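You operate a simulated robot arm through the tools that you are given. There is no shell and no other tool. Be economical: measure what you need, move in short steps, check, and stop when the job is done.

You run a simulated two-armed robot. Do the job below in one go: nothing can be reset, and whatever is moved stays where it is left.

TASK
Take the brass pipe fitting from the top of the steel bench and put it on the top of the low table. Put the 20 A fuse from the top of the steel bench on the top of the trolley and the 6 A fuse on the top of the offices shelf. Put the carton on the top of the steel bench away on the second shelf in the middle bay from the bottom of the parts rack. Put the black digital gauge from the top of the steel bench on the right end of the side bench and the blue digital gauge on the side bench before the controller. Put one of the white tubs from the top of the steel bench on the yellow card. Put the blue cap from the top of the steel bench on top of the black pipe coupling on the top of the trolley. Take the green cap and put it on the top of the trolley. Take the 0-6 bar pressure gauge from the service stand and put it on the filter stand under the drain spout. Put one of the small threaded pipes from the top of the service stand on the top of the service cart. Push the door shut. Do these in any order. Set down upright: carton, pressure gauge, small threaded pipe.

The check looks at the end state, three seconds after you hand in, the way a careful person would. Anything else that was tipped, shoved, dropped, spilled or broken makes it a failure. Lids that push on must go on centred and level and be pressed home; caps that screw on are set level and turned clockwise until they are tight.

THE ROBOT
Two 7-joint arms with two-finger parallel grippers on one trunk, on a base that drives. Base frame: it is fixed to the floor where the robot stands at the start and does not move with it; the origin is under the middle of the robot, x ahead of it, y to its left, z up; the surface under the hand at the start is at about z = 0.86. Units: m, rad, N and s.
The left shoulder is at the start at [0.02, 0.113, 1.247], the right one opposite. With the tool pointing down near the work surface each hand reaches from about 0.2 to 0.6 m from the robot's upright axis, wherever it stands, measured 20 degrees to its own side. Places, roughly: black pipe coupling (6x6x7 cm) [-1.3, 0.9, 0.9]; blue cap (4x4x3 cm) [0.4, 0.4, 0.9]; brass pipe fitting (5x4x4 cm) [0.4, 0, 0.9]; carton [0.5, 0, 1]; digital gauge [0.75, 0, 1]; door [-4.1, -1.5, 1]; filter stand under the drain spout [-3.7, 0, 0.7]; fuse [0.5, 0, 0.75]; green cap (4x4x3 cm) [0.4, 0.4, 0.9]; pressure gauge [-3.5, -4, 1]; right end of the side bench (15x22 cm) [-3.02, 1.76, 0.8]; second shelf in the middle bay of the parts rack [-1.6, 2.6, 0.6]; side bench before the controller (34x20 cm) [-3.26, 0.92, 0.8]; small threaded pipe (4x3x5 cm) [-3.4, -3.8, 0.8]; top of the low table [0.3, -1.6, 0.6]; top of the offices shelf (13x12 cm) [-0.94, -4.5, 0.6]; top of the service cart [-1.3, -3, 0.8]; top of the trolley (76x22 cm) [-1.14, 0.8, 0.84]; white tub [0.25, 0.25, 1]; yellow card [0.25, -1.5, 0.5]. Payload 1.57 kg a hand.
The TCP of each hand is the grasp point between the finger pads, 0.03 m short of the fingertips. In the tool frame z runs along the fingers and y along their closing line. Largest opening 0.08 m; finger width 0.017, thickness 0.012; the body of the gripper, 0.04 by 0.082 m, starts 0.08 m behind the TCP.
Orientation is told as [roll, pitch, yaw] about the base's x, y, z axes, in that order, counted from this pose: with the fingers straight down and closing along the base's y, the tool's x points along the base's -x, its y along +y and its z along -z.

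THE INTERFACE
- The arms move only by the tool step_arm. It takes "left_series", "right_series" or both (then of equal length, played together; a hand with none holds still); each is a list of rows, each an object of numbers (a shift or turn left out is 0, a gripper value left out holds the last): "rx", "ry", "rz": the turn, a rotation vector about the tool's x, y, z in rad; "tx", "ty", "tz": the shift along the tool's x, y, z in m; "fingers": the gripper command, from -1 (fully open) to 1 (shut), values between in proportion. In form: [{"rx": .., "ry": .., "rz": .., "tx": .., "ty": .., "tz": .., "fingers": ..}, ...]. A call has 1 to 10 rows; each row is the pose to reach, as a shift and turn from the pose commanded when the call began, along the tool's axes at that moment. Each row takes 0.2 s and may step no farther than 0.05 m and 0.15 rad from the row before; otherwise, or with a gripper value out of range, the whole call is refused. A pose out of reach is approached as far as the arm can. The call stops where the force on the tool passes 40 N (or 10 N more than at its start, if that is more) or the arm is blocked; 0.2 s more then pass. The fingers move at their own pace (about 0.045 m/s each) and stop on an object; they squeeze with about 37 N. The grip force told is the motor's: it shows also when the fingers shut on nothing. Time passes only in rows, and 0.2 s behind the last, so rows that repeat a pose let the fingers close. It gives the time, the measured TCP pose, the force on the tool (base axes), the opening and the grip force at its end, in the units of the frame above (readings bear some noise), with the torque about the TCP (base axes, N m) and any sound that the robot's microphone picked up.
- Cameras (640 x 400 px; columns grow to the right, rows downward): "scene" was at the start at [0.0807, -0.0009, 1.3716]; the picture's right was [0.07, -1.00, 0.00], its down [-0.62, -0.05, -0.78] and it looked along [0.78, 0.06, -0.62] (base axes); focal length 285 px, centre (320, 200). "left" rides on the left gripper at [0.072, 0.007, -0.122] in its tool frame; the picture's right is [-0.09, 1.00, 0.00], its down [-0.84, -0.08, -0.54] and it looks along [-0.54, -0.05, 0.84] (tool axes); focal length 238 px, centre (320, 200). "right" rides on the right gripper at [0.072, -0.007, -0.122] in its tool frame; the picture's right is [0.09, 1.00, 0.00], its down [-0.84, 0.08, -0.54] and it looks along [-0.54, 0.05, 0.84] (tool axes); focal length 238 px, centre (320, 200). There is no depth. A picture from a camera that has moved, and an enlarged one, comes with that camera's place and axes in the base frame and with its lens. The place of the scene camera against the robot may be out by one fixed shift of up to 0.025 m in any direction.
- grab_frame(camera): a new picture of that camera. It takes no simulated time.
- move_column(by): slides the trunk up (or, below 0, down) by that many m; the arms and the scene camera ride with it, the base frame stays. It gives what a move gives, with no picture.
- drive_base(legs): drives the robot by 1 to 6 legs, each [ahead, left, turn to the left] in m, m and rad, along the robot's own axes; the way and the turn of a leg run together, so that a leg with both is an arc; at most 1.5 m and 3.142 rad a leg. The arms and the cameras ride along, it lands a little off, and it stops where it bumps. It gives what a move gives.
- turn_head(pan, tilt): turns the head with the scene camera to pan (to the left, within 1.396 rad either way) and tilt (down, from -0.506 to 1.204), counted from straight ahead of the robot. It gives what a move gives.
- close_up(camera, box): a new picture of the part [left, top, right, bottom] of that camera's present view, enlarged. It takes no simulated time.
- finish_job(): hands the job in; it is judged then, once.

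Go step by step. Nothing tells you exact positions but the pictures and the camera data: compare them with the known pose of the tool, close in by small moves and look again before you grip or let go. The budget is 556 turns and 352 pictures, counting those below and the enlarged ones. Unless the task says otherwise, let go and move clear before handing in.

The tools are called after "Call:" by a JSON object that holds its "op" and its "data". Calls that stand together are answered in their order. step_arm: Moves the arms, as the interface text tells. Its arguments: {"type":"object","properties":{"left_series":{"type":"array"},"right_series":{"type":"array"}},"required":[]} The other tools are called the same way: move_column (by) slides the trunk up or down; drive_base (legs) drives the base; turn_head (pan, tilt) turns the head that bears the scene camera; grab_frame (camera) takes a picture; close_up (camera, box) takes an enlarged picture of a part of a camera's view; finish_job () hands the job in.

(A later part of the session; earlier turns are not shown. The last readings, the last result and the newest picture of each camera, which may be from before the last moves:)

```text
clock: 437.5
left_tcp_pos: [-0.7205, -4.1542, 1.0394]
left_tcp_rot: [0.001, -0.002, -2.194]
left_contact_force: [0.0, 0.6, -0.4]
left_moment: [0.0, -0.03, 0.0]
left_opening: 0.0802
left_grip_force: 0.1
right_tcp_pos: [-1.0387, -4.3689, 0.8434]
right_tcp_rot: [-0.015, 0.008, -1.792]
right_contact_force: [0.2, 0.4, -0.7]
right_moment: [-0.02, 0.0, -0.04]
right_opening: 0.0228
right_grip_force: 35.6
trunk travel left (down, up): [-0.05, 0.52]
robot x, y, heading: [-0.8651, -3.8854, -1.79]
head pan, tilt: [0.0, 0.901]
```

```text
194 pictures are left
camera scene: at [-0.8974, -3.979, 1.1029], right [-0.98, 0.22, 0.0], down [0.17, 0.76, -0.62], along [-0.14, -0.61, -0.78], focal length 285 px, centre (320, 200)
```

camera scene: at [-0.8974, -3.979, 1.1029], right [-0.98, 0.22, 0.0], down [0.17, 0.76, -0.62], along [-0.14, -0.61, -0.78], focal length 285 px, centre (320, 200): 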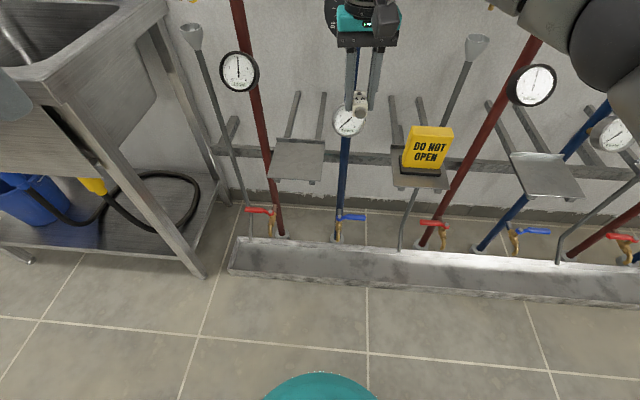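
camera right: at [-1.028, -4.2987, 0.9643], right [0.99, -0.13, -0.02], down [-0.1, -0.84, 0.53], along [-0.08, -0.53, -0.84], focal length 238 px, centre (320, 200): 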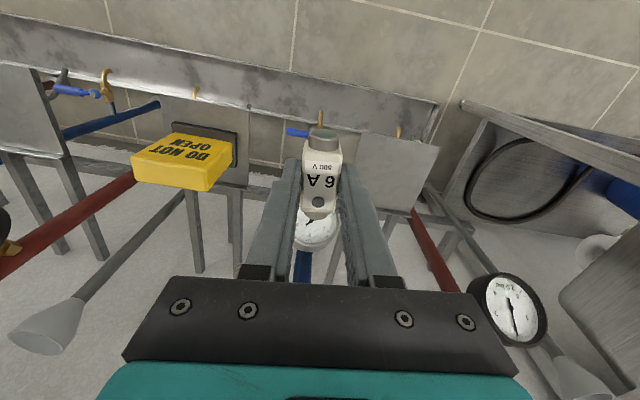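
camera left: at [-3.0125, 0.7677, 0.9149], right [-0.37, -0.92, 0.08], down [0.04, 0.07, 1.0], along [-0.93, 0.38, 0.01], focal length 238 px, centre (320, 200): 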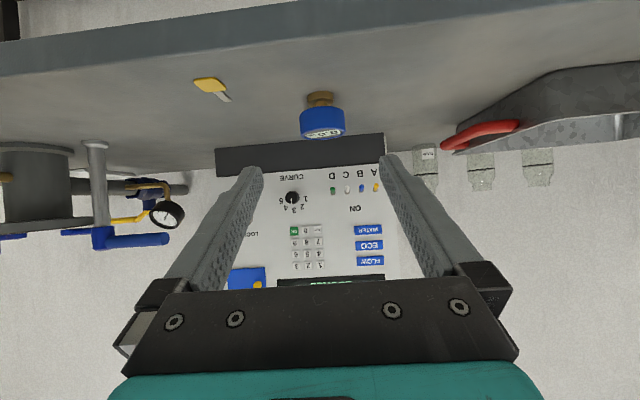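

The plate's centre is about (−0.94, −4.49, 0.6). I slide the right hand sideways clear of the valve dial, then drive ahead 8 cm.

Call:
{"op": "step_arm", "data": {"right_series": [{"ty": 0.035}, {"ty": 0.07}, {"ty": 0.105}]}}

Call:
{"op": "drive_base", "data": {"legs": [[0.08, 0, 0]]}}

Call:
{"op": "grab_frame", "data": {"camera": "right"}}

Call:
{"op": "grab_frame", "data": {"camera": "scene"}}

```text
clock: 438.3
left_tcp_pos: [-0.7201, -4.1555, 1.0402]
left_tcp_rot: [-0.001, -0.001, -2.194]
left_contact_force: [-0.7, -0.1, -0.8]
left_moment: [0.01, 0.01, -0.03]
left_opening: 0.08
left_grip_force: 0.1
right_tcp_pos: [-0.9365, -4.3921, 0.84]
right_tcp_rot: [-0.017, 0.007, -1.793]
right_contact_force: [0.8, -0.1, -0.9]
right_moment: [-0.03, -0.02, 0.01]
right_opening: 0.0233
right_grip_force: 36.0
trunk travel left (down, up): [-0.05, 0.52]
robot x, y, heading: [-0.8628, -3.8892, -1.79]
head pan, tilt: [0.0, 0.901]
```

```text
clock: 439.4
left_tcp_pos: [-0.7388, -4.2331, 1.0398]
left_tcp_rot: [0.002, -0.002, -2.19]
left_contact_force: [-0.2, -0.3, 0.2]
left_moment: [-0.01, 0.05, -0.02]
left_opening: 0.0799
left_grip_force: 0.0
right_tcp_pos: [-0.9546, -4.4695, 0.8409]
right_tcp_rot: [-0.015, 0.007, -1.791]
right_contact_force: [-0.1, 0.2, -0.6]
right_moment: [-0.04, -0.04, -0.03]
right_opening: 0.023
right_grip_force: 35.9
trunk travel left (down, up): [-0.05, 0.52]
robot x, y, heading: [-0.882, -3.966, -1.793]
head pan, tilt: [0.0, 0.901]
```

```text
193 pictures are left
camera right: at [-0.9433, -4.3985, 0.9627], right [0.99, -0.13, -0.02], down [-0.1, -0.84, 0.53], along [-0.08, -0.53, -0.85], focal length 238 px, centre (320, 200)
```

right: 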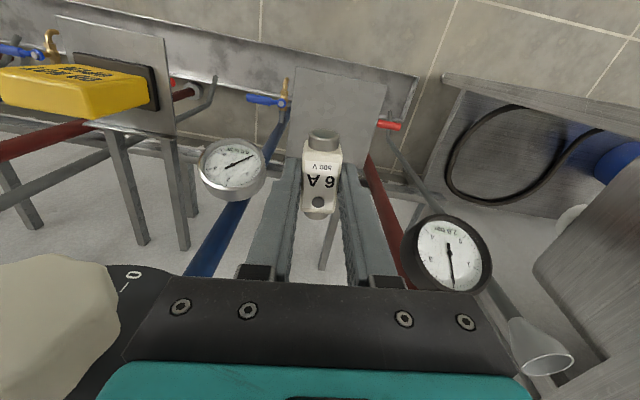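

```text
192 pictures are left
camera scene: at [-0.9148, -4.0564, 1.1028], right [-0.98, 0.22, 0.0], down [0.17, 0.76, -0.62], along [-0.14, -0.61, -0.78], focal length 285 px, centre (320, 200)
```

scene: 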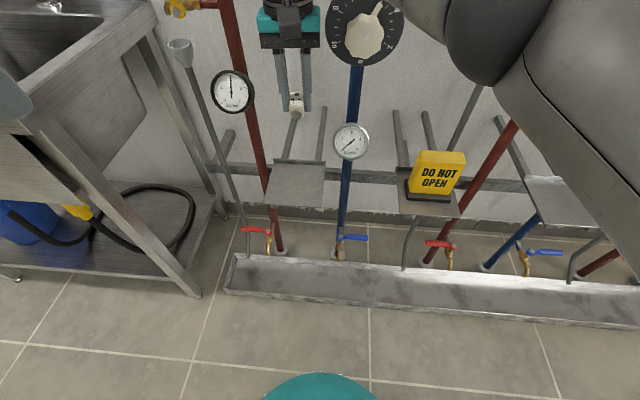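

The plate is just below, centred about (−0.935, −4.485). I nudge and lower most of the way, watching the gauge.

Call:
{"op": "step_arm", "data": {"right_series": [{"ty": 0.01, "tx": -0.008, "tz": 0.03}, {"ty": 0.01, "tx": -0.008, "tz": 0.07}, {"ty": 0.01, "tx": -0.008, "tz": 0.11}, {"ty": 0.01, "tx": -0.008, "tz": 0.14}, {"ty": 0.01, "tx": -0.008, "tz": 0.165}]}}

Call:
{"op": "grab_frame", "data": {"camera": "right"}}

Call:
{"op": "close_up", "data": {"camera": "scene", "box": [200, 60, 400, 260]}}

```text
clock: 440.6
left_tcp_pos: [-0.7379, -4.2322, 1.041]
left_tcp_rot: [0.002, -0.001, -2.191]
left_contact_force: [1.0, 0.0, 0.3]
left_moment: [-0.01, -0.02, 0.04]
left_opening: 0.08
left_grip_force: 0.0
right_tcp_pos: [-0.9491, -4.4782, 0.6763]
right_tcp_rot: [-0.018, 0.006, -1.791]
right_contact_force: [1.3, 0.1, -1.0]
right_moment: [-0.02, -0.02, 0.03]
right_opening: 0.023
right_grip_force: 35.4
trunk travel left (down, up): [-0.05, 0.52]
robot x, y, heading: [-0.879, -3.9653, -1.79]
head pan, tilt: [0.0, 0.901]
```

```text
191 pictures are left
camera right: at [-0.938, -4.4072, 0.7973], right [0.99, -0.13, -0.02], down [-0.1, -0.84, 0.53], along [-0.08, -0.53, -0.84], focal length 238 px, centre (320, 200)
```

right: 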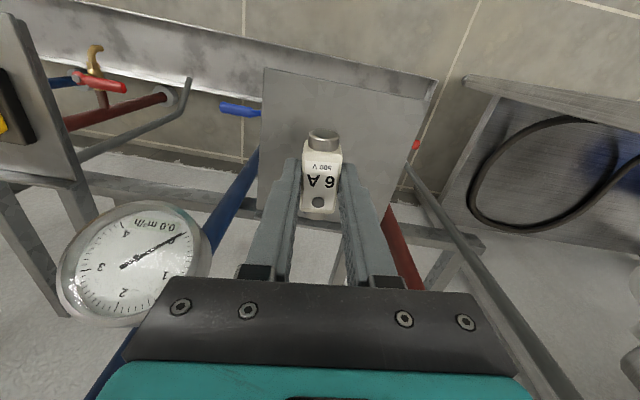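

```text
2.00 times, centred on (300, 160) of scene
camera zoom: at [-0.9147, -4.0562, 1.1028], right [-0.98, 0.22, 0.0], down [0.17, 0.76, -0.62], along [-0.14, -0.61, -0.78], focal length 570 px, centre (360, 280)
```

zoom: 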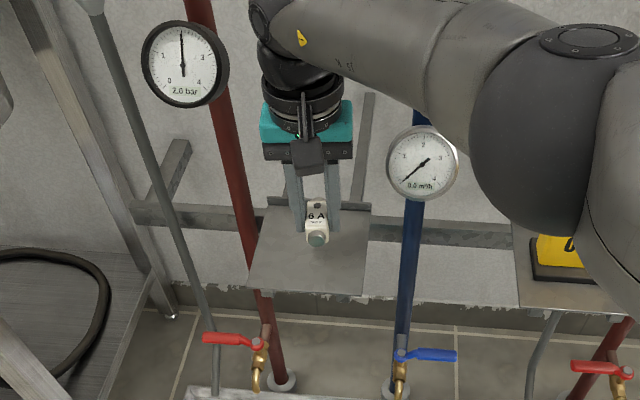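

The fuse is above the middle of the plate. I lower it to contact.

Call:
{"op": "step_arm", "data": {"right_series": [{"tz": 0.02}, {"tz": 0.034}, {"tz": 0.039}, {"tz": 0.043}, {"tz": 0.046}]}}

```text
clock: 441.8
left_tcp_pos: [-0.7391, -4.2324, 1.041]
left_tcp_rot: [-0.001, -0.001, -2.192]
left_contact_force: [0.8, -0.2, -0.5]
left_moment: [0.0, -0.02, -0.03]
left_opening: 0.0799
left_grip_force: 0.0
right_tcp_pos: [-0.9492, -4.473, 0.6316]
right_tcp_rot: [-0.017, 0.006, -1.791]
right_contact_force: [0.0, 0.0, 0.4]
right_moment: [0.0, -0.05, -0.03]
right_opening: 0.0229
right_grip_force: 35.6
right hand out of reach, approached as far as the arm can: row 3, 4, 5
trunk travel left (down, up): [-0.05, 0.52]
robot x, y, heading: [-0.8799, -3.9655, -1.799]
head pan, tilt: [0.0, 0.901]
```

The arm is at its reach limit, so I lower the trunk by millimetres instead.

Call:
{"op": "move_column", "data": {"by": -0.004}}

Call:
{"op": "close_up", "data": {"camera": "right", "box": [260, 50, 440, 230]}}

```text
clock: 442.3
left_tcp_pos: [-0.7372, -4.2298, 1.0366]
left_tcp_rot: [0.001, -0.003, -2.193]
left_contact_force: [-0.5, -0.7, -0.3]
left_moment: [-0.01, 0.03, 0.0]
left_opening: 0.0801
left_grip_force: 0.0
right_tcp_pos: [-0.9486, -4.4727, 0.6323]
right_tcp_rot: [-0.016, 0.001, -1.791]
right_contact_force: [-1.2, 6.5, 25.8]
right_moment: [-0.5, -0.05, -0.04]
right_opening: 0.0233
right_grip_force: 35.7
trunk travel left (down, up): [-0.046, 0.524]
robot x, y, heading: [-0.878, -3.9616, -1.794]
head pan, tilt: [0.0, 0.901]
```

```text
2.22 times, centred on (350, 140) of right
camera zoom: at [-0.9376, -4.4007, 0.7531], right [0.99, -0.13, -0.02], down [-0.1, -0.84, 0.54], along [-0.08, -0.53, -0.84], focal length 530 px, centre (253, 333)
```

zoom: 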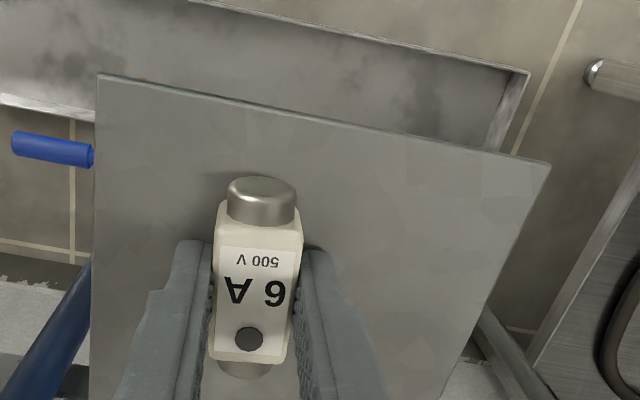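

Contact on the plate. I relieve the load, open and rise straight up.

Call:
{"op": "move_column", "data": {"by": 0.003}}

Call:
{"op": "step_arm", "data": {"right_series": [{"fingers": 0.1}, {"fingers": -0.2}, {"fingers": -0.2}, {"fingers": -0.2}]}}

Call:
{"op": "move_column", "data": {"by": 0.2}}

Call:
{"op": "grab_frame", "data": {"camera": "right"}}

```text
clock: 442.8
left_tcp_pos: [-0.7367, -4.23, 1.0398]
left_tcp_rot: [0.002, -0.004, -2.192]
left_contact_force: [-0.2, -0.6, -0.2]
left_moment: [0.01, -0.02, -0.03]
left_opening: 0.08
left_grip_force: 0.0
right_tcp_pos: [-0.9484, -4.4714, 0.6326]
right_tcp_rot: [-0.017, 0.001, -1.791]
right_contact_force: [0.3, -2.2, 14.7]
right_moment: [-0.5, -0.13, -0.01]
right_opening: 0.0233
right_grip_force: 35.7
trunk travel left (down, up): [-0.049, 0.521]
robot x, y, heading: [-0.8819, -3.9656, -1.795]
head pan, tilt: [0.0, 0.901]
```

```text
clock: 443.8
left_tcp_pos: [-0.7382, -4.2312, 1.0394]
left_tcp_rot: [-0.002, 0.0, -2.191]
left_contact_force: [-0.5, -0.3, -0.6]
left_moment: [0.04, -0.01, -0.02]
left_opening: 0.08
left_grip_force: 0.0
right_tcp_pos: [-0.9466, -4.4715, 0.6314]
right_tcp_rot: [-0.013, 0.01, -1.789]
right_contact_force: [0.8, 0.7, -0.4]
right_moment: [0.01, -0.01, -0.01]
right_opening: 0.0482
right_grip_force: 0.0
trunk travel left (down, up): [-0.049, 0.521]
robot x, y, heading: [-0.8794, -3.9629, -1.793]
head pan, tilt: [0.0, 0.901]
```

```text
clock: 446.0
left_tcp_pos: [-0.7375, -4.2327, 1.2387]
left_tcp_rot: [0.001, -0.001, -2.192]
left_contact_force: [0.5, 0.0, 0.1]
left_moment: [-0.02, 0.02, -0.02]
left_opening: 0.0802
left_grip_force: 0.0
right_tcp_pos: [-0.9481, -4.4723, 0.8314]
right_tcp_rot: [-0.016, 0.006, -1.789]
right_contact_force: [-0.5, 0.0, -0.3]
right_moment: [-0.02, 0.02, 0.01]
right_opening: 0.0482
right_grip_force: 0.1
trunk travel left (down, up): [-0.249, 0.321]
robot x, y, heading: [-0.8842, -3.9663, -1.792]
head pan, tilt: [0.0, 0.901]
```

```text
188 pictures are left
camera right: at [-0.9378, -4.4012, 0.9529], right [0.99, -0.13, -0.02], down [-0.1, -0.84, 0.53], along [-0.08, -0.53, -0.84], focal length 238 px, centre (320, 200)
```

right: 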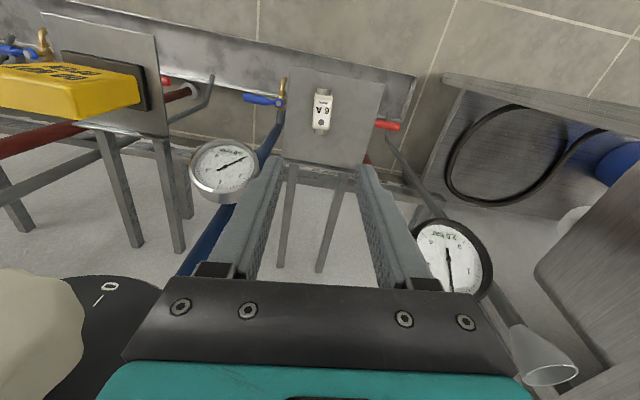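

The 6 A fuse lies on the OFFICES shelf. I back away and look west for the way to the service stand.

Call:
{"op": "move_column", "data": {"by": 0.049}}

Call:
{"op": "drive_base", "data": {"legs": [[-0.25, 0, 0], [0, 0, -0.7]]}}

Call:
{"op": "turn_head", "data": {"pan": -0.5, "tilt": 0.4}}

Call:
{"op": "grab_frame", "data": {"camera": "scene"}}

```text
clock: 446.9
left_tcp_pos: [-0.7381, -4.231, 1.2886]
left_tcp_rot: [0.0, -0.002, -2.191]
left_contact_force: [0.4, -0.3, 0.4]
left_moment: [0.02, -0.01, 0.0]
left_opening: 0.0798
left_grip_force: 0.2
right_tcp_pos: [-0.9496, -4.4719, 0.8796]
right_tcp_rot: [-0.018, 0.006, -1.793]
right_contact_force: [0.1, 0.0, -0.1]
right_moment: [0.0, -0.02, -0.01]
right_opening: 0.0481
right_grip_force: 0.0
trunk travel left (down, up): [-0.298, 0.272]
robot x, y, heading: [-0.8804, -3.9659, -1.789]
head pan, tilt: [0.0, 0.901]
```

```text
clock: 450.6
left_tcp_pos: [-0.8893, -4.0144, 1.2876]
left_tcp_rot: [0.002, -0.002, -2.9]
left_contact_force: [-0.2, -0.8, 0.5]
left_moment: [-0.02, 0.01, 0.01]
left_opening: 0.0799
left_grip_force: 0.1
right_tcp_pos: [-1.2066, -4.0604, 0.8799]
right_tcp_rot: [-0.018, 0.007, -2.498]
right_contact_force: [0.7, 0.1, 0.7]
right_moment: [0.01, -0.01, 0.01]
right_opening: 0.048
right_grip_force: 0.1
trunk travel left (down, up): [-0.298, 0.272]
robot x, y, heading: [-0.825, -3.7209, -2.498]
head pan, tilt: [0.0, 0.901]
```

```text
clock: 451.5
left_tcp_pos: [-0.8908, -4.0147, 1.288]
left_tcp_rot: [0.0, -0.002, -2.901]
left_contact_force: [0.7, -0.2, -0.4]
left_moment: [0.04, -0.02, -0.01]
left_opening: 0.0799
left_grip_force: 0.0
right_tcp_pos: [-1.2077, -4.0608, 0.8806]
right_tcp_rot: [-0.016, 0.007, -2.499]
right_contact_force: [-0.8, -1.3, 0.3]
right_moment: [-0.02, 0.0, -0.04]
right_opening: 0.0483
right_grip_force: 0.1
trunk travel left (down, up): [-0.298, 0.272]
robot x, y, heading: [-0.8246, -3.7206, -2.5]
head pan, tilt: [-0.499, 0.4]
```

```text
187 pictures are left
camera scene: at [-0.9403, -3.7465, 1.3938], right [-0.14, 0.99, 0.0], down [0.39, 0.06, -0.92], along [-0.91, -0.13, -0.39], focal length 285 px, centre (320, 200)
```

scene: 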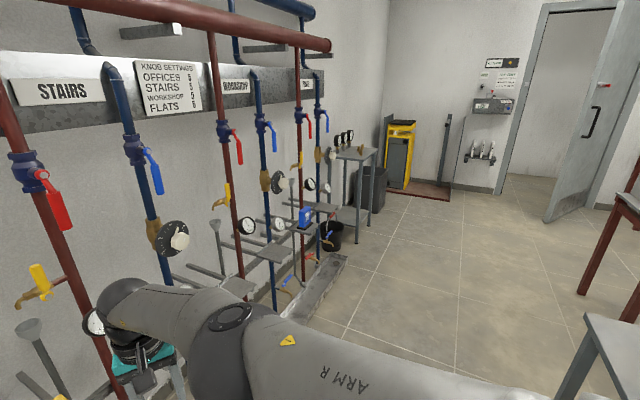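

The service stand is the small grey table with gauges by the corner, about (−3.35, −3.8). The corridor along y≈−3.6 is free; I drive west.

Call:
{"op": "step_arm", "data": {"right_series": [{"tz": -0.04}, {"tz": -0.08}, {"tz": -0.12}, {"tz": -0.16}, {"tz": -0.2}]}}

Call:
{"op": "drive_base", "data": {"legs": [[0, 0, -0.642], [1.4, -0.08, 0]]}}

Call:
{"op": "turn_head", "data": {"pan": 0.1, "tilt": 0.55}}

Call:
{"op": "grab_frame", "data": {"camera": "scene"}}

```text
clock: 452.7
left_tcp_pos: [-0.8903, -4.0156, 1.2876]
left_tcp_rot: [-0.001, -0.001, -2.901]
left_contact_force: [0.4, 0.7, 1.2]
left_moment: [0.03, 0.02, 0.02]
left_opening: 0.0797
left_grip_force: 0.0
right_tcp_pos: [-1.2071, -4.0646, 1.0808]
right_tcp_rot: [-0.018, 0.008, -2.5]
right_contact_force: [-0.1, 0.7, 0.3]
right_moment: [0.03, 0.01, 0.02]
right_opening: 0.0481
right_grip_force: 0.1
trunk travel left (down, up): [-0.298, 0.272]
robot x, y, heading: [-0.8237, -3.7173, -2.5]
head pan, tilt: [-0.499, 0.4]
```

```text
clock: 461.4
left_tcp_pos: [-2.4355, -3.8151, 1.2887]
left_tcp_rot: [0.0, -0.003, 2.718]
left_contact_force: [-1.4, -0.2, -0.1]
left_moment: [0.03, 0.01, 0.01]
left_opening: 0.0798
left_grip_force: 0.1
right_tcp_pos: [-2.7153, -3.6597, 1.0803]
right_tcp_rot: [-0.015, 0.007, 3.121]
right_contact_force: [0.3, 0.1, 0.3]
right_moment: [-0.02, -0.01, -0.02]
right_opening: 0.0478
right_grip_force: 0.0
trunk travel left (down, up): [-0.298, 0.272]
robot x, y, heading: [-2.2028, -3.6247, 3.123]
head pan, tilt: [-0.499, 0.4]
```

```text
clock: 462.4
left_tcp_pos: [-2.4358, -3.8163, 1.288]
left_tcp_rot: [0.0, -0.001, 2.718]
left_contact_force: [0.1, 0.2, -0.2]
left_moment: [-0.01, -0.01, 0.0]
left_opening: 0.0801
left_grip_force: 0.0
right_tcp_pos: [-2.716, -3.6602, 1.08]
right_tcp_rot: [-0.016, 0.006, 3.12]
right_contact_force: [0.0, 0.5, 0.0]
right_moment: [0.01, -0.02, -0.03]
right_opening: 0.0481
right_grip_force: 0.1
trunk travel left (down, up): [-0.298, 0.272]
robot x, y, heading: [-2.2068, -3.6213, 3.126]
head pan, tilt: [0.099, 0.55]
```

```text
186 pictures are left
camera scene: at [-2.318, -3.6368, 1.3801], right [-0.08, 1.0, 0.0], down [0.52, 0.04, -0.85], along [-0.85, -0.07, -0.52], focal length 285 px, centre (320, 200)
```

scene: 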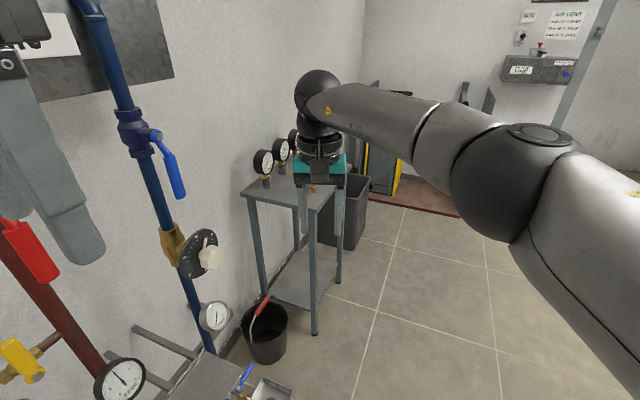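

The stand lies ahead left, with a bucket on the floor beside it. I move the right hand aside, approach a bit and look closely.

Call:
{"op": "step_arm", "data": {"right_series": [{"ty": -0.04, "tz": -0.03}, {"ty": -0.08, "tz": -0.06}, {"ty": -0.12, "tz": -0.09, "tx": 0.03}, {"ty": -0.16, "tz": -0.12, "tx": 0.06}, {"ty": -0.18, "tz": -0.14, "tx": 0.1}]}}

Call:
{"op": "drive_base", "data": {"legs": [[0.4, 0, 0]]}}

Call:
{"op": "turn_head", "data": {"pan": 0.15, "tilt": 0.7}}

Call:
{"op": "grab_frame", "data": {"camera": "scene"}}

```text
refused: row 3 steps farther than a row can; nothing moved
```

```text
clock: 464.9
left_tcp_pos: [-2.8193, -3.7912, 1.2954]
left_tcp_rot: [0.016, -0.022, 2.722]
left_contact_force: [-1.0, -0.1, 0.1]
left_moment: [-0.02, -0.06, 0.01]
left_opening: 0.0798
left_grip_force: 0.0
right_tcp_pos: [-3.1044, -3.6361, 1.0868]
right_tcp_rot: [-0.004, -0.005, 3.123]
right_contact_force: [0.9, 1.5, 0.2]
right_moment: [0.03, -0.02, 0.0]
right_opening: 0.048
right_grip_force: 0.1
trunk travel left (down, up): [-0.298, 0.272]
robot x, y, heading: [-2.6041, -3.6072, 3.123]
head pan, tilt: [0.099, 0.55]
stopped in leg 1: the robot was blocked; the commanded pose is now the measured one
```

```text
clock: 465.6
left_tcp_pos: [-2.8167, -3.7896, 1.2953]
left_tcp_rot: [0.016, -0.02, 2.725]
left_contact_force: [-0.1, 0.3, -0.6]
left_moment: [-0.06, 0.01, 0.03]
left_opening: 0.0802
left_grip_force: 0.0
right_tcp_pos: [-3.1021, -3.6369, 1.0881]
right_tcp_rot: [-0.006, -0.007, 3.123]
right_contact_force: [0.4, 0.4, -0.7]
right_moment: [-0.01, 0.0, -0.03]
right_opening: 0.0477
right_grip_force: 0.0
trunk travel left (down, up): [-0.298, 0.272]
robot x, y, heading: [-2.5981, -3.6132, 3.122]
head pan, tilt: [0.15, 0.7]
```

```text
185 pictures are left
camera scene: at [-2.6955, -3.614, 1.3682], right [-0.13, 0.99, -0.01], down [0.63, 0.07, -0.77], along [-0.77, -0.11, -0.63], focal length 285 px, centre (320, 200)
```

scene: 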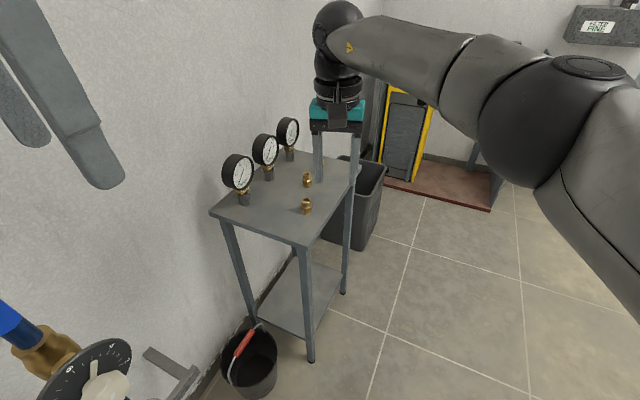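

The base was blocked and leans slightly, so something touched. I back off a few cm and look left-down.

Call:
{"op": "drive_base", "data": {"legs": [[-0.08, -0.1, 0]]}}

Call:
{"op": "turn_head", "data": {"pan": 0.9, "tilt": 0.8}}

Call:
{"op": "grab_frame", "data": {"camera": "scene"}}

```text
clock: 466.9
left_tcp_pos: [-2.7515, -3.7065, 1.2902]
left_tcp_rot: [0.001, -0.011, 2.724]
left_contact_force: [-0.4, 0.4, -0.2]
left_moment: [-0.01, -0.01, 0.01]
left_opening: 0.0801
left_grip_force: 0.0
right_tcp_pos: [-3.0329, -3.5497, 1.0807]
right_tcp_rot: [-0.016, 0.009, 3.123]
right_contact_force: [0.7, 0.6, 1.0]
right_moment: [0.0, -0.01, -0.01]
right_opening: 0.0481
right_grip_force: 0.0
trunk travel left (down, up): [-0.298, 0.272]
robot x, y, heading: [-2.5194, -3.5165, 3.125]
head pan, tilt: [0.15, 0.7]
```

```text
clock: 468.0
left_tcp_pos: [-2.7522, -3.7076, 1.291]
left_tcp_rot: [-0.002, -0.009, 2.723]
left_contact_force: [0.3, 0.3, 0.1]
left_moment: [0.02, 0.03, 0.03]
left_opening: 0.08
left_grip_force: 0.1
right_tcp_pos: [-3.033, -3.5508, 1.0806]
right_tcp_rot: [-0.018, 0.005, 3.123]
right_contact_force: [0.2, 1.5, -1.1]
right_moment: [0.03, 0.0, 0.0]
right_opening: 0.0482
right_grip_force: 0.0
trunk travel left (down, up): [-0.298, 0.272]
robot x, y, heading: [-2.5219, -3.5149, 3.123]
head pan, tilt: [0.901, 0.799]
```

```text
184 pictures are left
camera scene: at [-2.5977, -3.5821, 1.3587], right [-0.77, 0.64, 0.0], down [0.46, 0.55, -0.7], along [-0.44, -0.54, -0.72], focal length 285 px, centre (320, 200)
```

scene: 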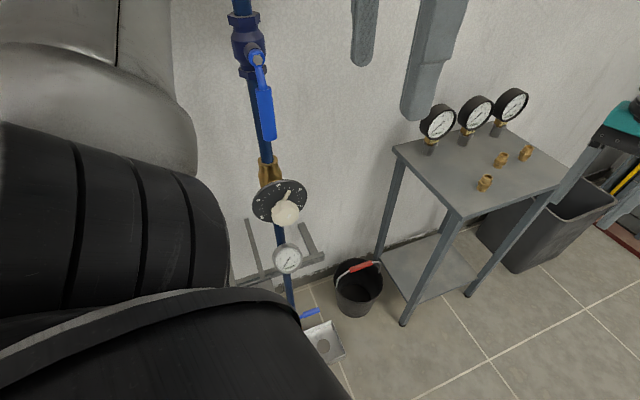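

I check that the riser's dial and handle were not disturbed.

Call:
{"op": "close_up", "data": {"camera": "scene", "box": [210, 120, 350, 290]}}

Call:
{"op": "close_up", "data": {"camera": "scene", "box": [390, 70, 570, 230]}}

```text
2.35 times, centred on (280, 205) of scene
camera zoom: at [-2.5977, -3.5821, 1.3587], right [-0.77, 0.64, 0.0], down [0.46, 0.55, -0.7], along [-0.44, -0.54, -0.72], focal length 671 px, centre (414, 188)
```

zoom: 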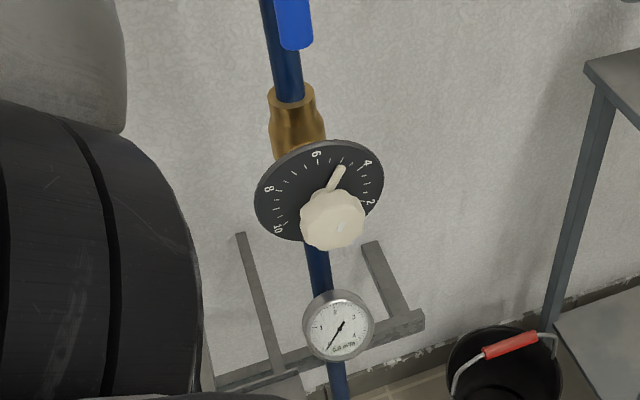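

```text
2.50 times, centred on (480, 150) of scene
camera zoom: at [-2.5977, -3.5821, 1.3587], right [-0.77, 0.64, 0.0], down [0.46, 0.55, -0.7], along [-0.44, -0.54, -0.72], focal length 713 px, centre (-80, 325)
```

zoom: 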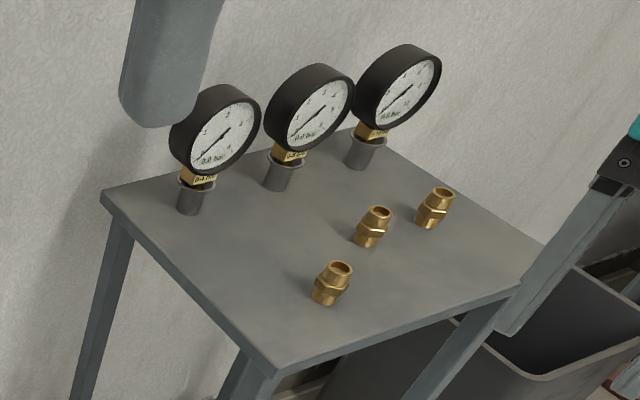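

The dial reads near 5 and looks untouched. The stand's long side faces north-east: I drive round to it, facing the gauges and brass nipples squarely.

Call:
{"op": "step_arm", "data": {"right_series": [{"tz": -0.04, "tx": 0.02}, {"tz": -0.08, "tx": 0.04}, {"tz": -0.11, "tx": 0.07}, {"tz": -0.14, "tx": 0.1}]}}

Call:
{"op": "drive_base", "data": {"legs": [[0, -0.33, 0], [0.85, 0, 0], [0, 0, 1.34]]}}

Call:
{"op": "turn_head", "data": {"pan": 0.0, "tilt": 0.75}}

Call:
{"op": "grab_frame", "data": {"camera": "scene"}}

```text
clock: 469.0
left_tcp_pos: [-2.7514, -3.707, 1.2897]
left_tcp_rot: [0.001, -0.012, 2.722]
left_contact_force: [-0.1, -0.2, -0.4]
left_moment: [0.04, 0.02, 0.0]
left_opening: 0.0798
left_grip_force: 0.0
right_tcp_pos: [-2.9356, -3.5573, 1.2215]
right_tcp_rot: [-0.018, 0.005, 3.12]
right_contact_force: [0.6, 0.1, 0.3]
right_moment: [0.01, 0.04, -0.05]
right_opening: 0.0481
right_grip_force: 0.2
trunk travel left (down, up): [-0.298, 0.272]
robot x, y, heading: [-2.5212, -3.5122, 3.122]
head pan, tilt: [0.901, 0.799]
```

```text
clock: 478.6
left_tcp_pos: [-3.2076, -3.4314, 1.2899]
left_tcp_rot: [-0.002, -0.013, -2.214]
left_contact_force: [0.0, 0.6, 0.7]
left_moment: [0.0, -0.01, -0.01]
left_opening: 0.0798
left_grip_force: 0.0
right_tcp_pos: [-3.3947, -3.5773, 1.2209]
right_tcp_rot: [-0.017, 0.008, -1.813]
right_contact_force: [-1.1, -0.1, 0.5]
right_moment: [0.01, 0.01, 0.02]
right_opening: 0.048
right_grip_force: 0.1
trunk travel left (down, up): [-0.298, 0.272]
robot x, y, heading: [-3.3457, -3.1619, -1.817]
head pan, tilt: [0.901, 0.799]
```

```text
clock: 479.8
left_tcp_pos: [-3.2071, -3.4315, 1.2897]
left_tcp_rot: [0.001, -0.01, -2.212]
left_contact_force: [-1.1, 0.3, 0.8]
left_moment: [0.01, -0.01, 0.0]
left_opening: 0.08
left_grip_force: 0.0
right_tcp_pos: [-3.3946, -3.5771, 1.2208]
right_tcp_rot: [-0.018, 0.006, -1.814]
right_contact_force: [0.4, 0.1, -0.9]
right_moment: [-0.03, 0.01, 0.01]
right_opening: 0.0482
right_grip_force: 0.0
trunk travel left (down, up): [-0.298, 0.272]
robot x, y, heading: [-3.3435, -3.1597, -1.816]
head pan, tilt: [0.0, 0.75]
```

```text
181 pictures are left
camera scene: at [-3.3831, -3.26, 1.3627], right [-0.97, 0.24, 0.0], down [0.16, 0.66, -0.73], along [-0.18, -0.71, -0.68], focal length 285 px, centre (320, 200)
```

scene: 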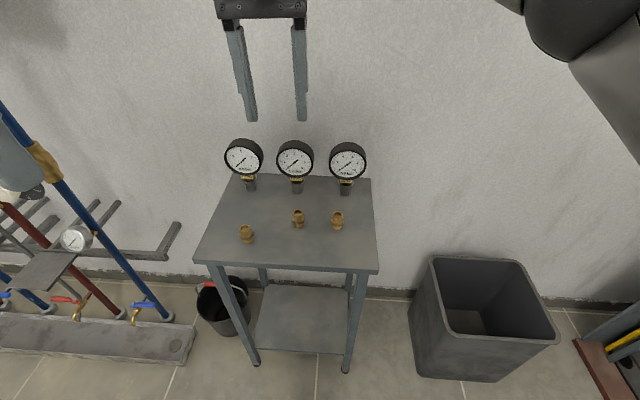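

Now I face the stand squarely. I zoom in to read the three gauges' ranges.

Call:
{"op": "close_up", "data": {"camera": "scene", "box": [215, 130, 375, 250]}}

Call:
{"op": "close_up", "data": {"camera": "scene", "box": [220, 130, 300, 195]}}

Call:
{"op": "close_up", "data": {"camera": "scene", "box": [270, 130, 370, 200]}}

```text
3.33 times, centred on (295, 190) of scene
camera zoom: at [-3.3831, -3.26, 1.3627], right [-0.97, 0.24, 0.0], down [0.16, 0.66, -0.73], along [-0.18, -0.71, -0.68], focal length 950 px, centre (403, 233)
```

zoom: 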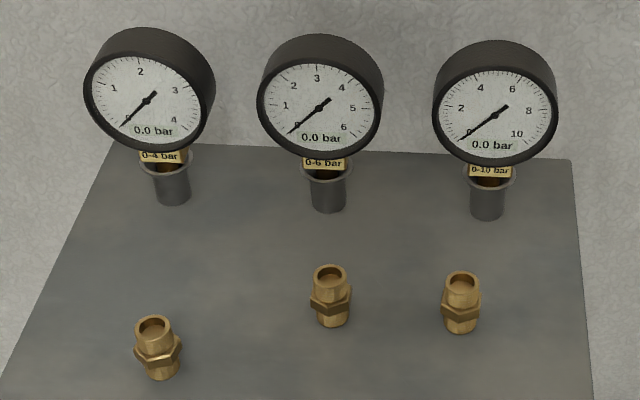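

```text
6.15 times, centred on (260, 162) of scene
camera zoom: at [-3.3831, -3.26, 1.3627], right [-0.97, 0.24, 0.0], down [0.16, 0.66, -0.73], along [-0.18, -0.71, -0.68], focal length 1754 px, centre (689, 431)
```

zoom: 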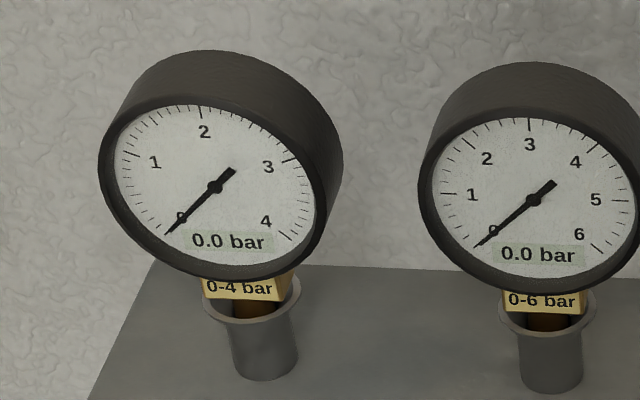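

```text
5.71 times, centred on (320, 165) of scene
camera zoom: at [-3.3831, -3.26, 1.3627], right [-0.97, 0.24, 0.0], down [0.16, 0.66, -0.73], along [-0.18, -0.71, -0.68], focal length 1629 px, centre (320, 400)
```

zoom: 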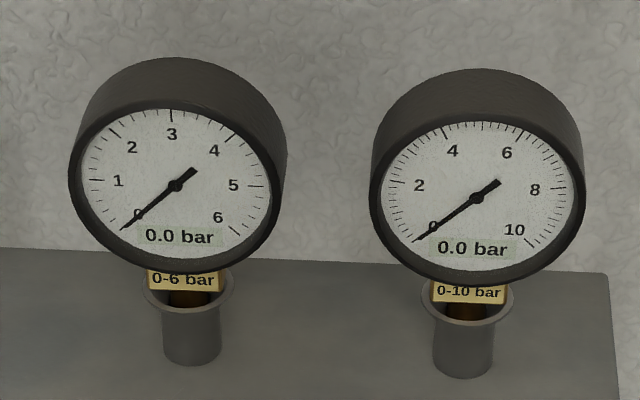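

The 0–6 bar gauge is the middle one, seated in a cup; the stand top is near z 0.865. I drive closer so the right hand can take the gauge head (across its thickness) and the left hand the left nipple.

Call:
{"op": "drive_base", "data": {"legs": [[0.14, 0.06, 0]]}}

Call:
{"op": "step_arm", "data": {"right_series": [{"rz": 0.15}, {"rz": 0.3}, {"rz": 0.45}, {"rz": 0.6}, {"rz": 0.75}, {"rz": 0.9}, {"rz": 1.05}, {"rz": 1.2}, {"rz": 1.35}, {"rz": 1.5, "fingers": -1}]}}

Call:
{"op": "grab_frame", "data": {"camera": "right"}}

Call:
{"op": "grab_frame", "data": {"camera": "left"}}

Call:
{"op": "grab_frame", "data": {"camera": "scene"}}

```text
clock: 481.1
left_tcp_pos: [-3.1822, -3.5822, 1.2885]
left_tcp_rot: [-0.001, -0.011, -2.211]
left_contact_force: [0.0, -1.0, -0.1]
left_moment: [0.05, 0.02, -0.02]
left_opening: 0.08
left_grip_force: 0.1
right_tcp_pos: [-3.3691, -3.7265, 1.2219]
right_tcp_rot: [-0.017, 0.008, -1.814]
right_contact_force: [0.0, 0.0, 0.1]
right_moment: [0.0, 0.02, -0.01]
right_opening: 0.0481
right_grip_force: 0.0
trunk travel left (down, up): [-0.298, 0.272]
robot x, y, heading: [-3.3212, -3.3132, -1.816]
head pan, tilt: [0.0, 0.75]
```

```text
clock: 483.4
left_tcp_pos: [-3.1828, -3.5806, 1.2898]
left_tcp_rot: [0.001, -0.013, -2.214]
left_contact_force: [0.2, 0.0, -0.3]
left_moment: [0.03, -0.05, 0.0]
left_opening: 0.08
left_grip_force: 0.1
right_tcp_pos: [-3.3709, -3.7248, 1.2215]
right_tcp_rot: [-0.007, -0.014, 2.968]
right_contact_force: [0.4, -0.4, 0.3]
right_moment: [0.0, 0.0, 0.0]
right_opening: 0.0802
right_grip_force: 0.1
trunk travel left (down, up): [-0.298, 0.272]
robot x, y, heading: [-3.3195, -3.3148, -1.815]
head pan, tilt: [0.0, 0.75]
```

```text
177 pictures are left
camera right: at [-3.2962, -3.7324, 1.3415], right [-0.08, -1.0, -0.01], down [-0.83, 0.06, 0.56], along [-0.55, 0.05, -0.83], focal length 238 px, centre (320, 200)
```

right: 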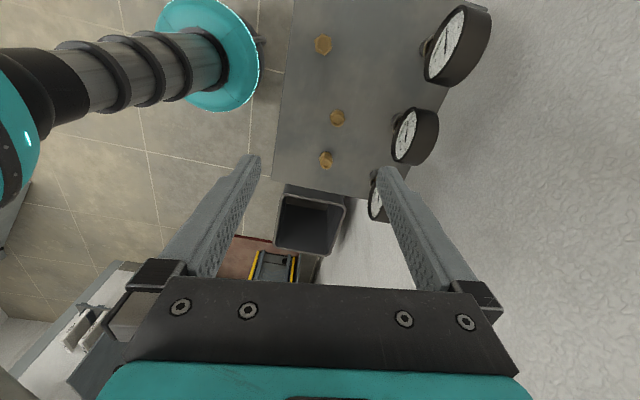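

```text
176 pictures are left
camera left: at [-3.1333, -3.5256, 1.4101], right [0.74, -0.67, 0.0], down [-0.56, -0.62, 0.55], along [-0.37, -0.41, -0.83], focal length 238 px, centre (320, 200)
```

left: 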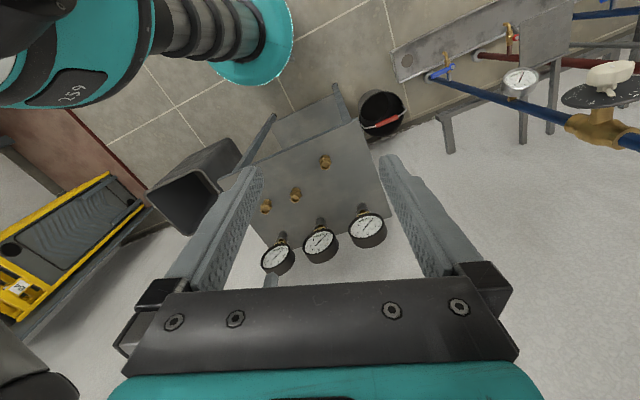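

```text
175 pictures are left
camera scene: at [-3.3584, -3.4085, 1.3627], right [-0.97, 0.24, 0.0], down [0.16, 0.66, -0.73], along [-0.18, -0.71, -0.68], focal length 285 px, centre (320, 200)
```

scene: 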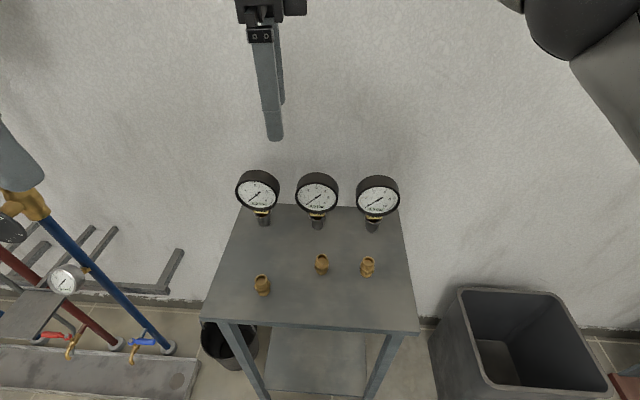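

The middle gauge head is near (−3.45, −3.88, 0.925), stand top near z 0.81. I zoom on it from the right wrist camera for its axis direction.

Call:
{"op": "close_up", "data": {"camera": "right", "box": [340, 0, 500, 230]}}

Call:
{"op": "close_up", "data": {"camera": "left", "box": [240, 130, 400, 290]}}

```text
1.74 times, centred on (420, 115) of right
camera zoom: at [-3.2962, -3.7324, 1.3415], right [-0.08, -1.0, -0.01], down [-0.83, 0.06, 0.56], along [-0.55, 0.05, -0.83], focal length 414 px, centre (146, 348)
```

zoom: 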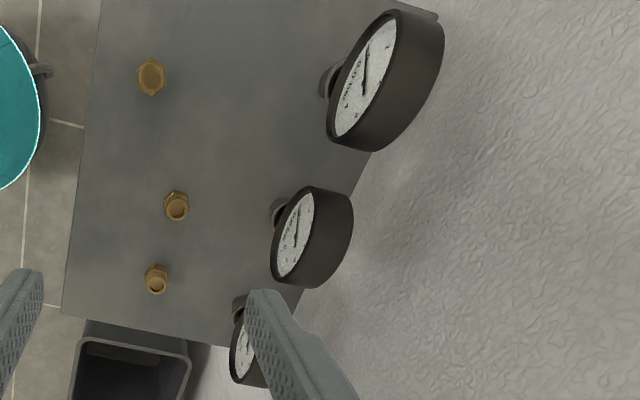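

```text
2.50 times, centred on (320, 210) of left
camera zoom: at [-3.1333, -3.5256, 1.4101], right [0.74, -0.67, 0.0], down [-0.56, -0.62, 0.55], along [-0.37, -0.41, -0.83], focal length 596 px, centre (320, 175)
```

zoom: 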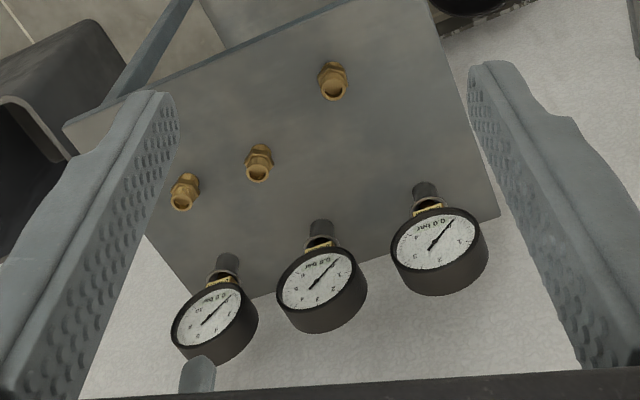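

The drum's axis is horizontal and points nearly along the closing line I already have. I move the right hand above the gauge head.

Call:
{"op": "step_arm", "data": {"right_series": [{"tx": -0.012, "ty": 0.042}, {"tx": -0.024, "ty": 0.083}, {"tx": -0.036, "ty": 0.125}, {"tx": -0.048, "ty": 0.166}, {"tx": -0.048, "ty": 0.166, "tz": 0.04}, {"tx": -0.048, "ty": 0.166, "tz": 0.08}, {"tx": -0.048, "ty": 0.166, "tz": 0.12}]}}

Call:
{"op": "grab_frame", "data": {"camera": "right"}}

Call:
{"op": "grab_frame", "data": {"camera": "scene"}}

```text
clock: 484.9
left_tcp_pos: [-3.1851, -3.581, 1.2898]
left_tcp_rot: [0.001, -0.01, -2.212]
left_contact_force: [-0.4, 0.3, 0.0]
left_moment: [0.02, -0.09, 0.05]
left_opening: 0.0799
left_grip_force: 0.1
right_tcp_pos: [-3.461, -3.844, 1.0919]
right_tcp_rot: [-0.01, -0.015, 2.969]
right_contact_force: [-0.1, -0.2, -0.2]
right_moment: [0.0, -0.04, -0.03]
right_opening: 0.0801
right_grip_force: 0.0
right hand out of reach, approached as far as the arm can: row 3, 4, 5, 6, 7
trunk travel left (down, up): [-0.298, 0.272]
robot x, y, heading: [-3.3211, -3.3125, -1.815]
head pan, tilt: [0.0, 0.75]
```

```text
172 pictures are left
camera right: at [-3.3866, -3.8504, 1.2129], right [-0.08, -1.0, -0.01], down [-0.83, 0.06, 0.55], along [-0.55, 0.05, -0.83], focal length 238 px, centre (320, 200)
```

right: 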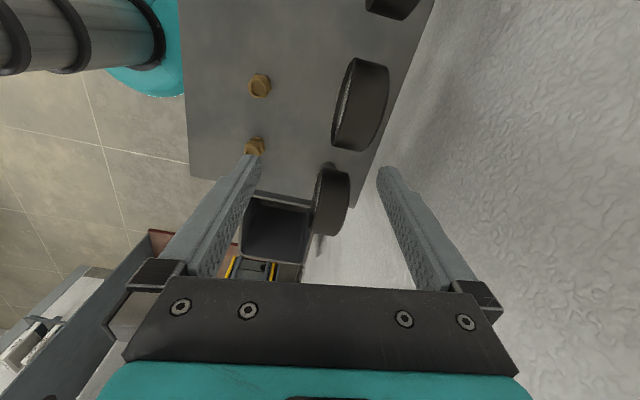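

```text
171 pictures are left
camera scene: at [-3.3611, -3.4092, 1.3626], right [-0.97, 0.24, 0.0], down [0.17, 0.66, -0.73], along [-0.18, -0.71, -0.68], focal length 285 px, centre (320, 200)
```

scene: 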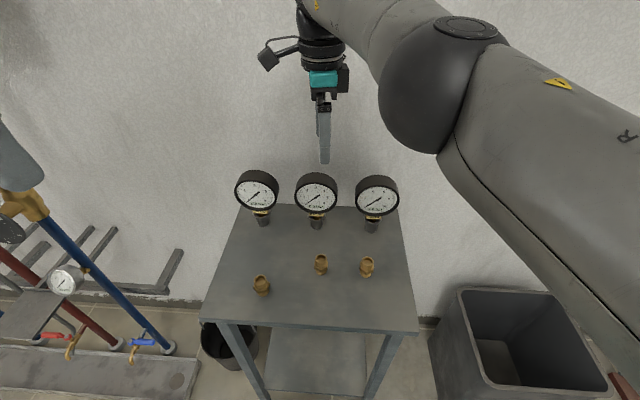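

The head is at (−3.448, −3.888, 0.925) with its axis along my forward direction. I nudge the base forward and refine the wrist angle.

Call:
{"op": "drive_base", "data": {"legs": [[0.045, 0.02, 0]]}}

Call:
{"op": "step_arm", "data": {"right_series": [{"rz": 0.08}, {"rz": 0.08, "tz": 0.02}]}}

Call:
{"op": "grab_frame", "data": {"camera": "right"}}

```text
clock: 485.9
left_tcp_pos: [-3.1737, -3.6287, 1.289]
left_tcp_rot: [0.0, -0.012, -2.213]
left_contact_force: [-0.1, -1.0, -0.4]
left_moment: [0.05, 0.01, 0.01]
left_opening: 0.08
left_grip_force: 0.0
right_tcp_pos: [-3.4484, -3.8914, 1.0927]
right_tcp_rot: [-0.008, -0.015, 2.972]
right_contact_force: [-0.1, -1.0, -0.2]
right_moment: [0.03, -0.01, 0.03]
right_opening: 0.0798
right_grip_force: 0.1
trunk travel left (down, up): [-0.298, 0.272]
robot x, y, heading: [-3.3133, -3.363, -1.815]
head pan, tilt: [0.0, 0.75]
```

```text
clock: 486.5
left_tcp_pos: [-3.1735, -3.6268, 1.2879]
left_tcp_rot: [0.0, -0.013, -2.213]
left_contact_force: [0.1, -0.2, 0.9]
left_moment: [0.0, 0.03, -0.02]
left_opening: 0.0802
left_grip_force: 0.1
right_tcp_pos: [-3.4473, -3.8903, 1.0746]
right_tcp_rot: [-0.006, -0.018, 2.89]
right_contact_force: [0.2, -0.1, -0.7]
right_moment: [0.03, -0.01, 0.02]
right_opening: 0.0799
right_grip_force: 0.0
trunk travel left (down, up): [-0.298, 0.272]
robot x, y, heading: [-3.3122, -3.3592, -1.812]
head pan, tilt: [0.0, 0.75]
```

```text
170 pictures are left
camera right: at [-3.3751, -3.9026, 1.1939], right [-0.16, -0.99, -0.01], down [-0.82, 0.13, 0.56], along [-0.55, 0.09, -0.83], focal length 238 px, centre (320, 200)
```

right: 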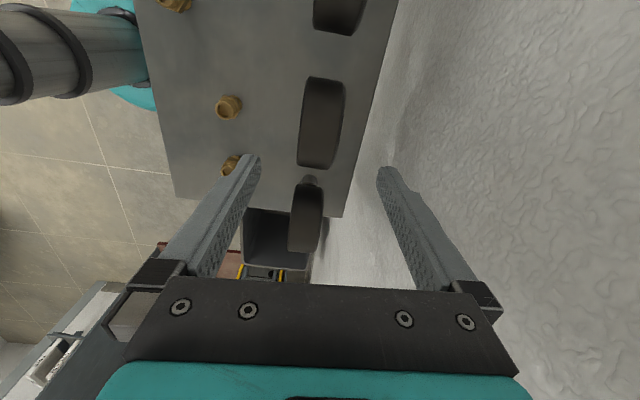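

Aligned: the drum sits right between the open fingers. I lower over it.

Call:
{"op": "step_arm", "data": {"right_series": [{"tz": 0.03}, {"tz": 0.06}, {"tz": 0.08}]}}

Call:
{"op": "grab_frame", "data": {"camera": "right"}}

Call:
{"op": "close_up", "data": {"camera": "scene", "box": [220, 100, 420, 260]}}

```text
clock: 487.3
left_tcp_pos: [-3.1734, -3.6273, 1.2894]
left_tcp_rot: [-0.001, -0.011, -2.212]
left_contact_force: [0.1, 0.0, 0.8]
left_moment: [0.0, 0.02, 0.02]
left_opening: 0.0798
left_grip_force: 0.1
right_tcp_pos: [-3.4501, -3.8894, 0.9924]
right_tcp_rot: [-0.007, -0.015, 2.891]
right_contact_force: [-0.6, -0.7, 0.0]
right_moment: [-0.03, -0.02, 0.04]
right_opening: 0.0803
right_grip_force: 0.1
trunk travel left (down, up): [-0.298, 0.272]
robot x, y, heading: [-3.3102, -3.3577, -1.814]
head pan, tilt: [0.0, 0.75]
```

```text
169 pictures are left
camera right: at [-3.3768, -3.9011, 1.1123], right [-0.16, -0.99, -0.01], down [-0.82, 0.13, 0.56], along [-0.55, 0.09, -0.83], focal length 238 px, centre (320, 200)
```

right: 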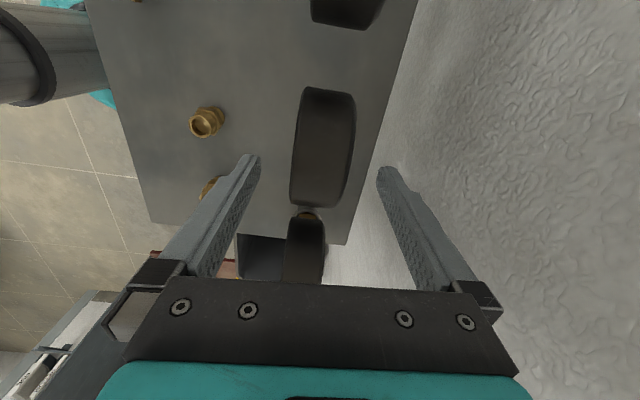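

```text
2.50 times, centred on (320, 180) of scene
camera zoom: at [-3.3496, -3.4562, 1.3627], right [-0.97, 0.24, 0.0], down [0.16, 0.66, -0.73], along [-0.18, -0.71, -0.68], focal length 713 px, centre (320, 250)
```

zoom: 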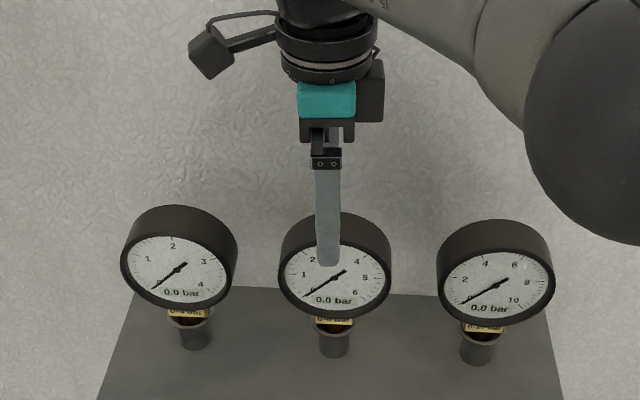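

Good. I lower 3.5 cm more and close on the drum.

Call:
{"op": "step_arm", "data": {"right_series": [{"tz": 0.02}, {"tz": 0.036}, {"tz": 0.036, "fingers": 1}, {"tz": 0.036}, {"tz": 0.036}, {"tz": 0.036}, {"tz": 0.036}]}}

Call:
{"op": "close_up", "data": {"camera": "scene", "box": [220, 100, 420, 260]}}

```text
clock: 488.9
left_tcp_pos: [-3.1731, -3.6275, 1.2904]
left_tcp_rot: [-0.001, -0.011, -2.211]
left_contact_force: [0.2, 0.6, 0.0]
left_moment: [0.0, 0.01, 0.0]
left_opening: 0.0802
left_grip_force: 0.0
right_tcp_pos: [-3.4505, -3.8901, 0.9589]
right_tcp_rot: [-0.005, -0.014, 2.891]
right_contact_force: [-0.2, -2.1, -0.4]
right_moment: [-0.26, 0.02, 0.01]
right_opening: 0.0416
right_grip_force: 36.6
trunk travel left (down, up): [-0.298, 0.272]
robot x, y, heading: [-3.3092, -3.3626, -1.815]
head pan, tilt: [0.0, 0.75]
```

```text
2.50 times, centred on (320, 180) of scene
camera zoom: at [-3.3496, -3.4564, 1.3627], right [-0.97, 0.24, 0.0], down [0.16, 0.66, -0.73], along [-0.18, -0.71, -0.68], focal length 713 px, centre (320, 250)
```

zoom: 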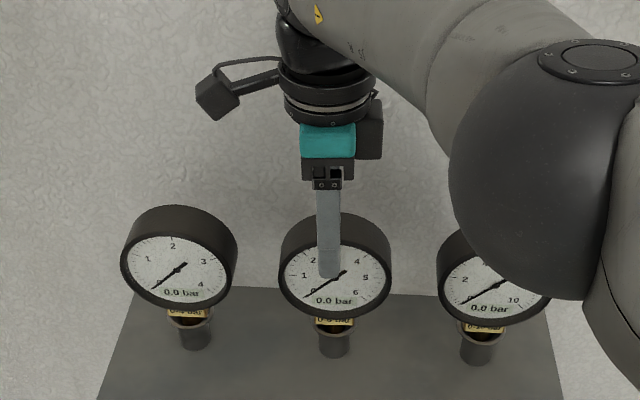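

Gripped. I lift slowly straight out of its cup.

Call:
{"op": "step_arm", "data": {"right_series": [{"tz": -0.01}, {"tz": -0.02}, {"tz": -0.035}, {"tz": -0.05}, {"tz": -0.07}, {"tz": -0.1}, {"tz": -0.13}]}}

Call:
{"op": "close_up", "data": {"camera": "scene", "box": [220, 60, 420, 260]}}

```text
clock: 490.5
left_tcp_pos: [-3.174, -3.6266, 1.2888]
left_tcp_rot: [0.001, -0.013, -2.211]
left_contact_force: [0.4, -0.4, -0.1]
left_moment: [-0.02, 0.0, -0.02]
left_opening: 0.0799
left_grip_force: 0.1
right_tcp_pos: [-3.4475, -3.8921, 1.0894]
right_tcp_rot: [-0.006, -0.016, 2.893]
right_contact_force: [0.1, 0.6, -5.1]
right_moment: [-0.02, -0.02, -0.01]
right_opening: 0.0412
right_grip_force: 37.3
trunk travel left (down, up): [-0.298, 0.272]
robot x, y, heading: [-3.3112, -3.3574, -1.811]
head pan, tilt: [0.0, 0.75]
```

```text
2.00 times, centred on (320, 160) of scene
camera zoom: at [-3.349, -3.4562, 1.3627], right [-0.97, 0.24, 0.0], down [0.16, 0.66, -0.73], along [-0.18, -0.71, -0.68], focal length 570 px, centre (320, 280)
```

zoom: 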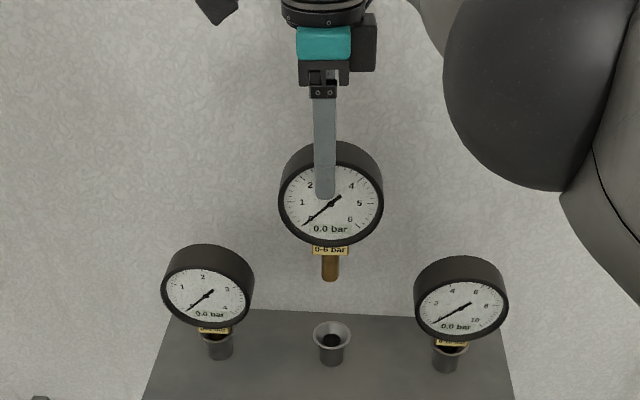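

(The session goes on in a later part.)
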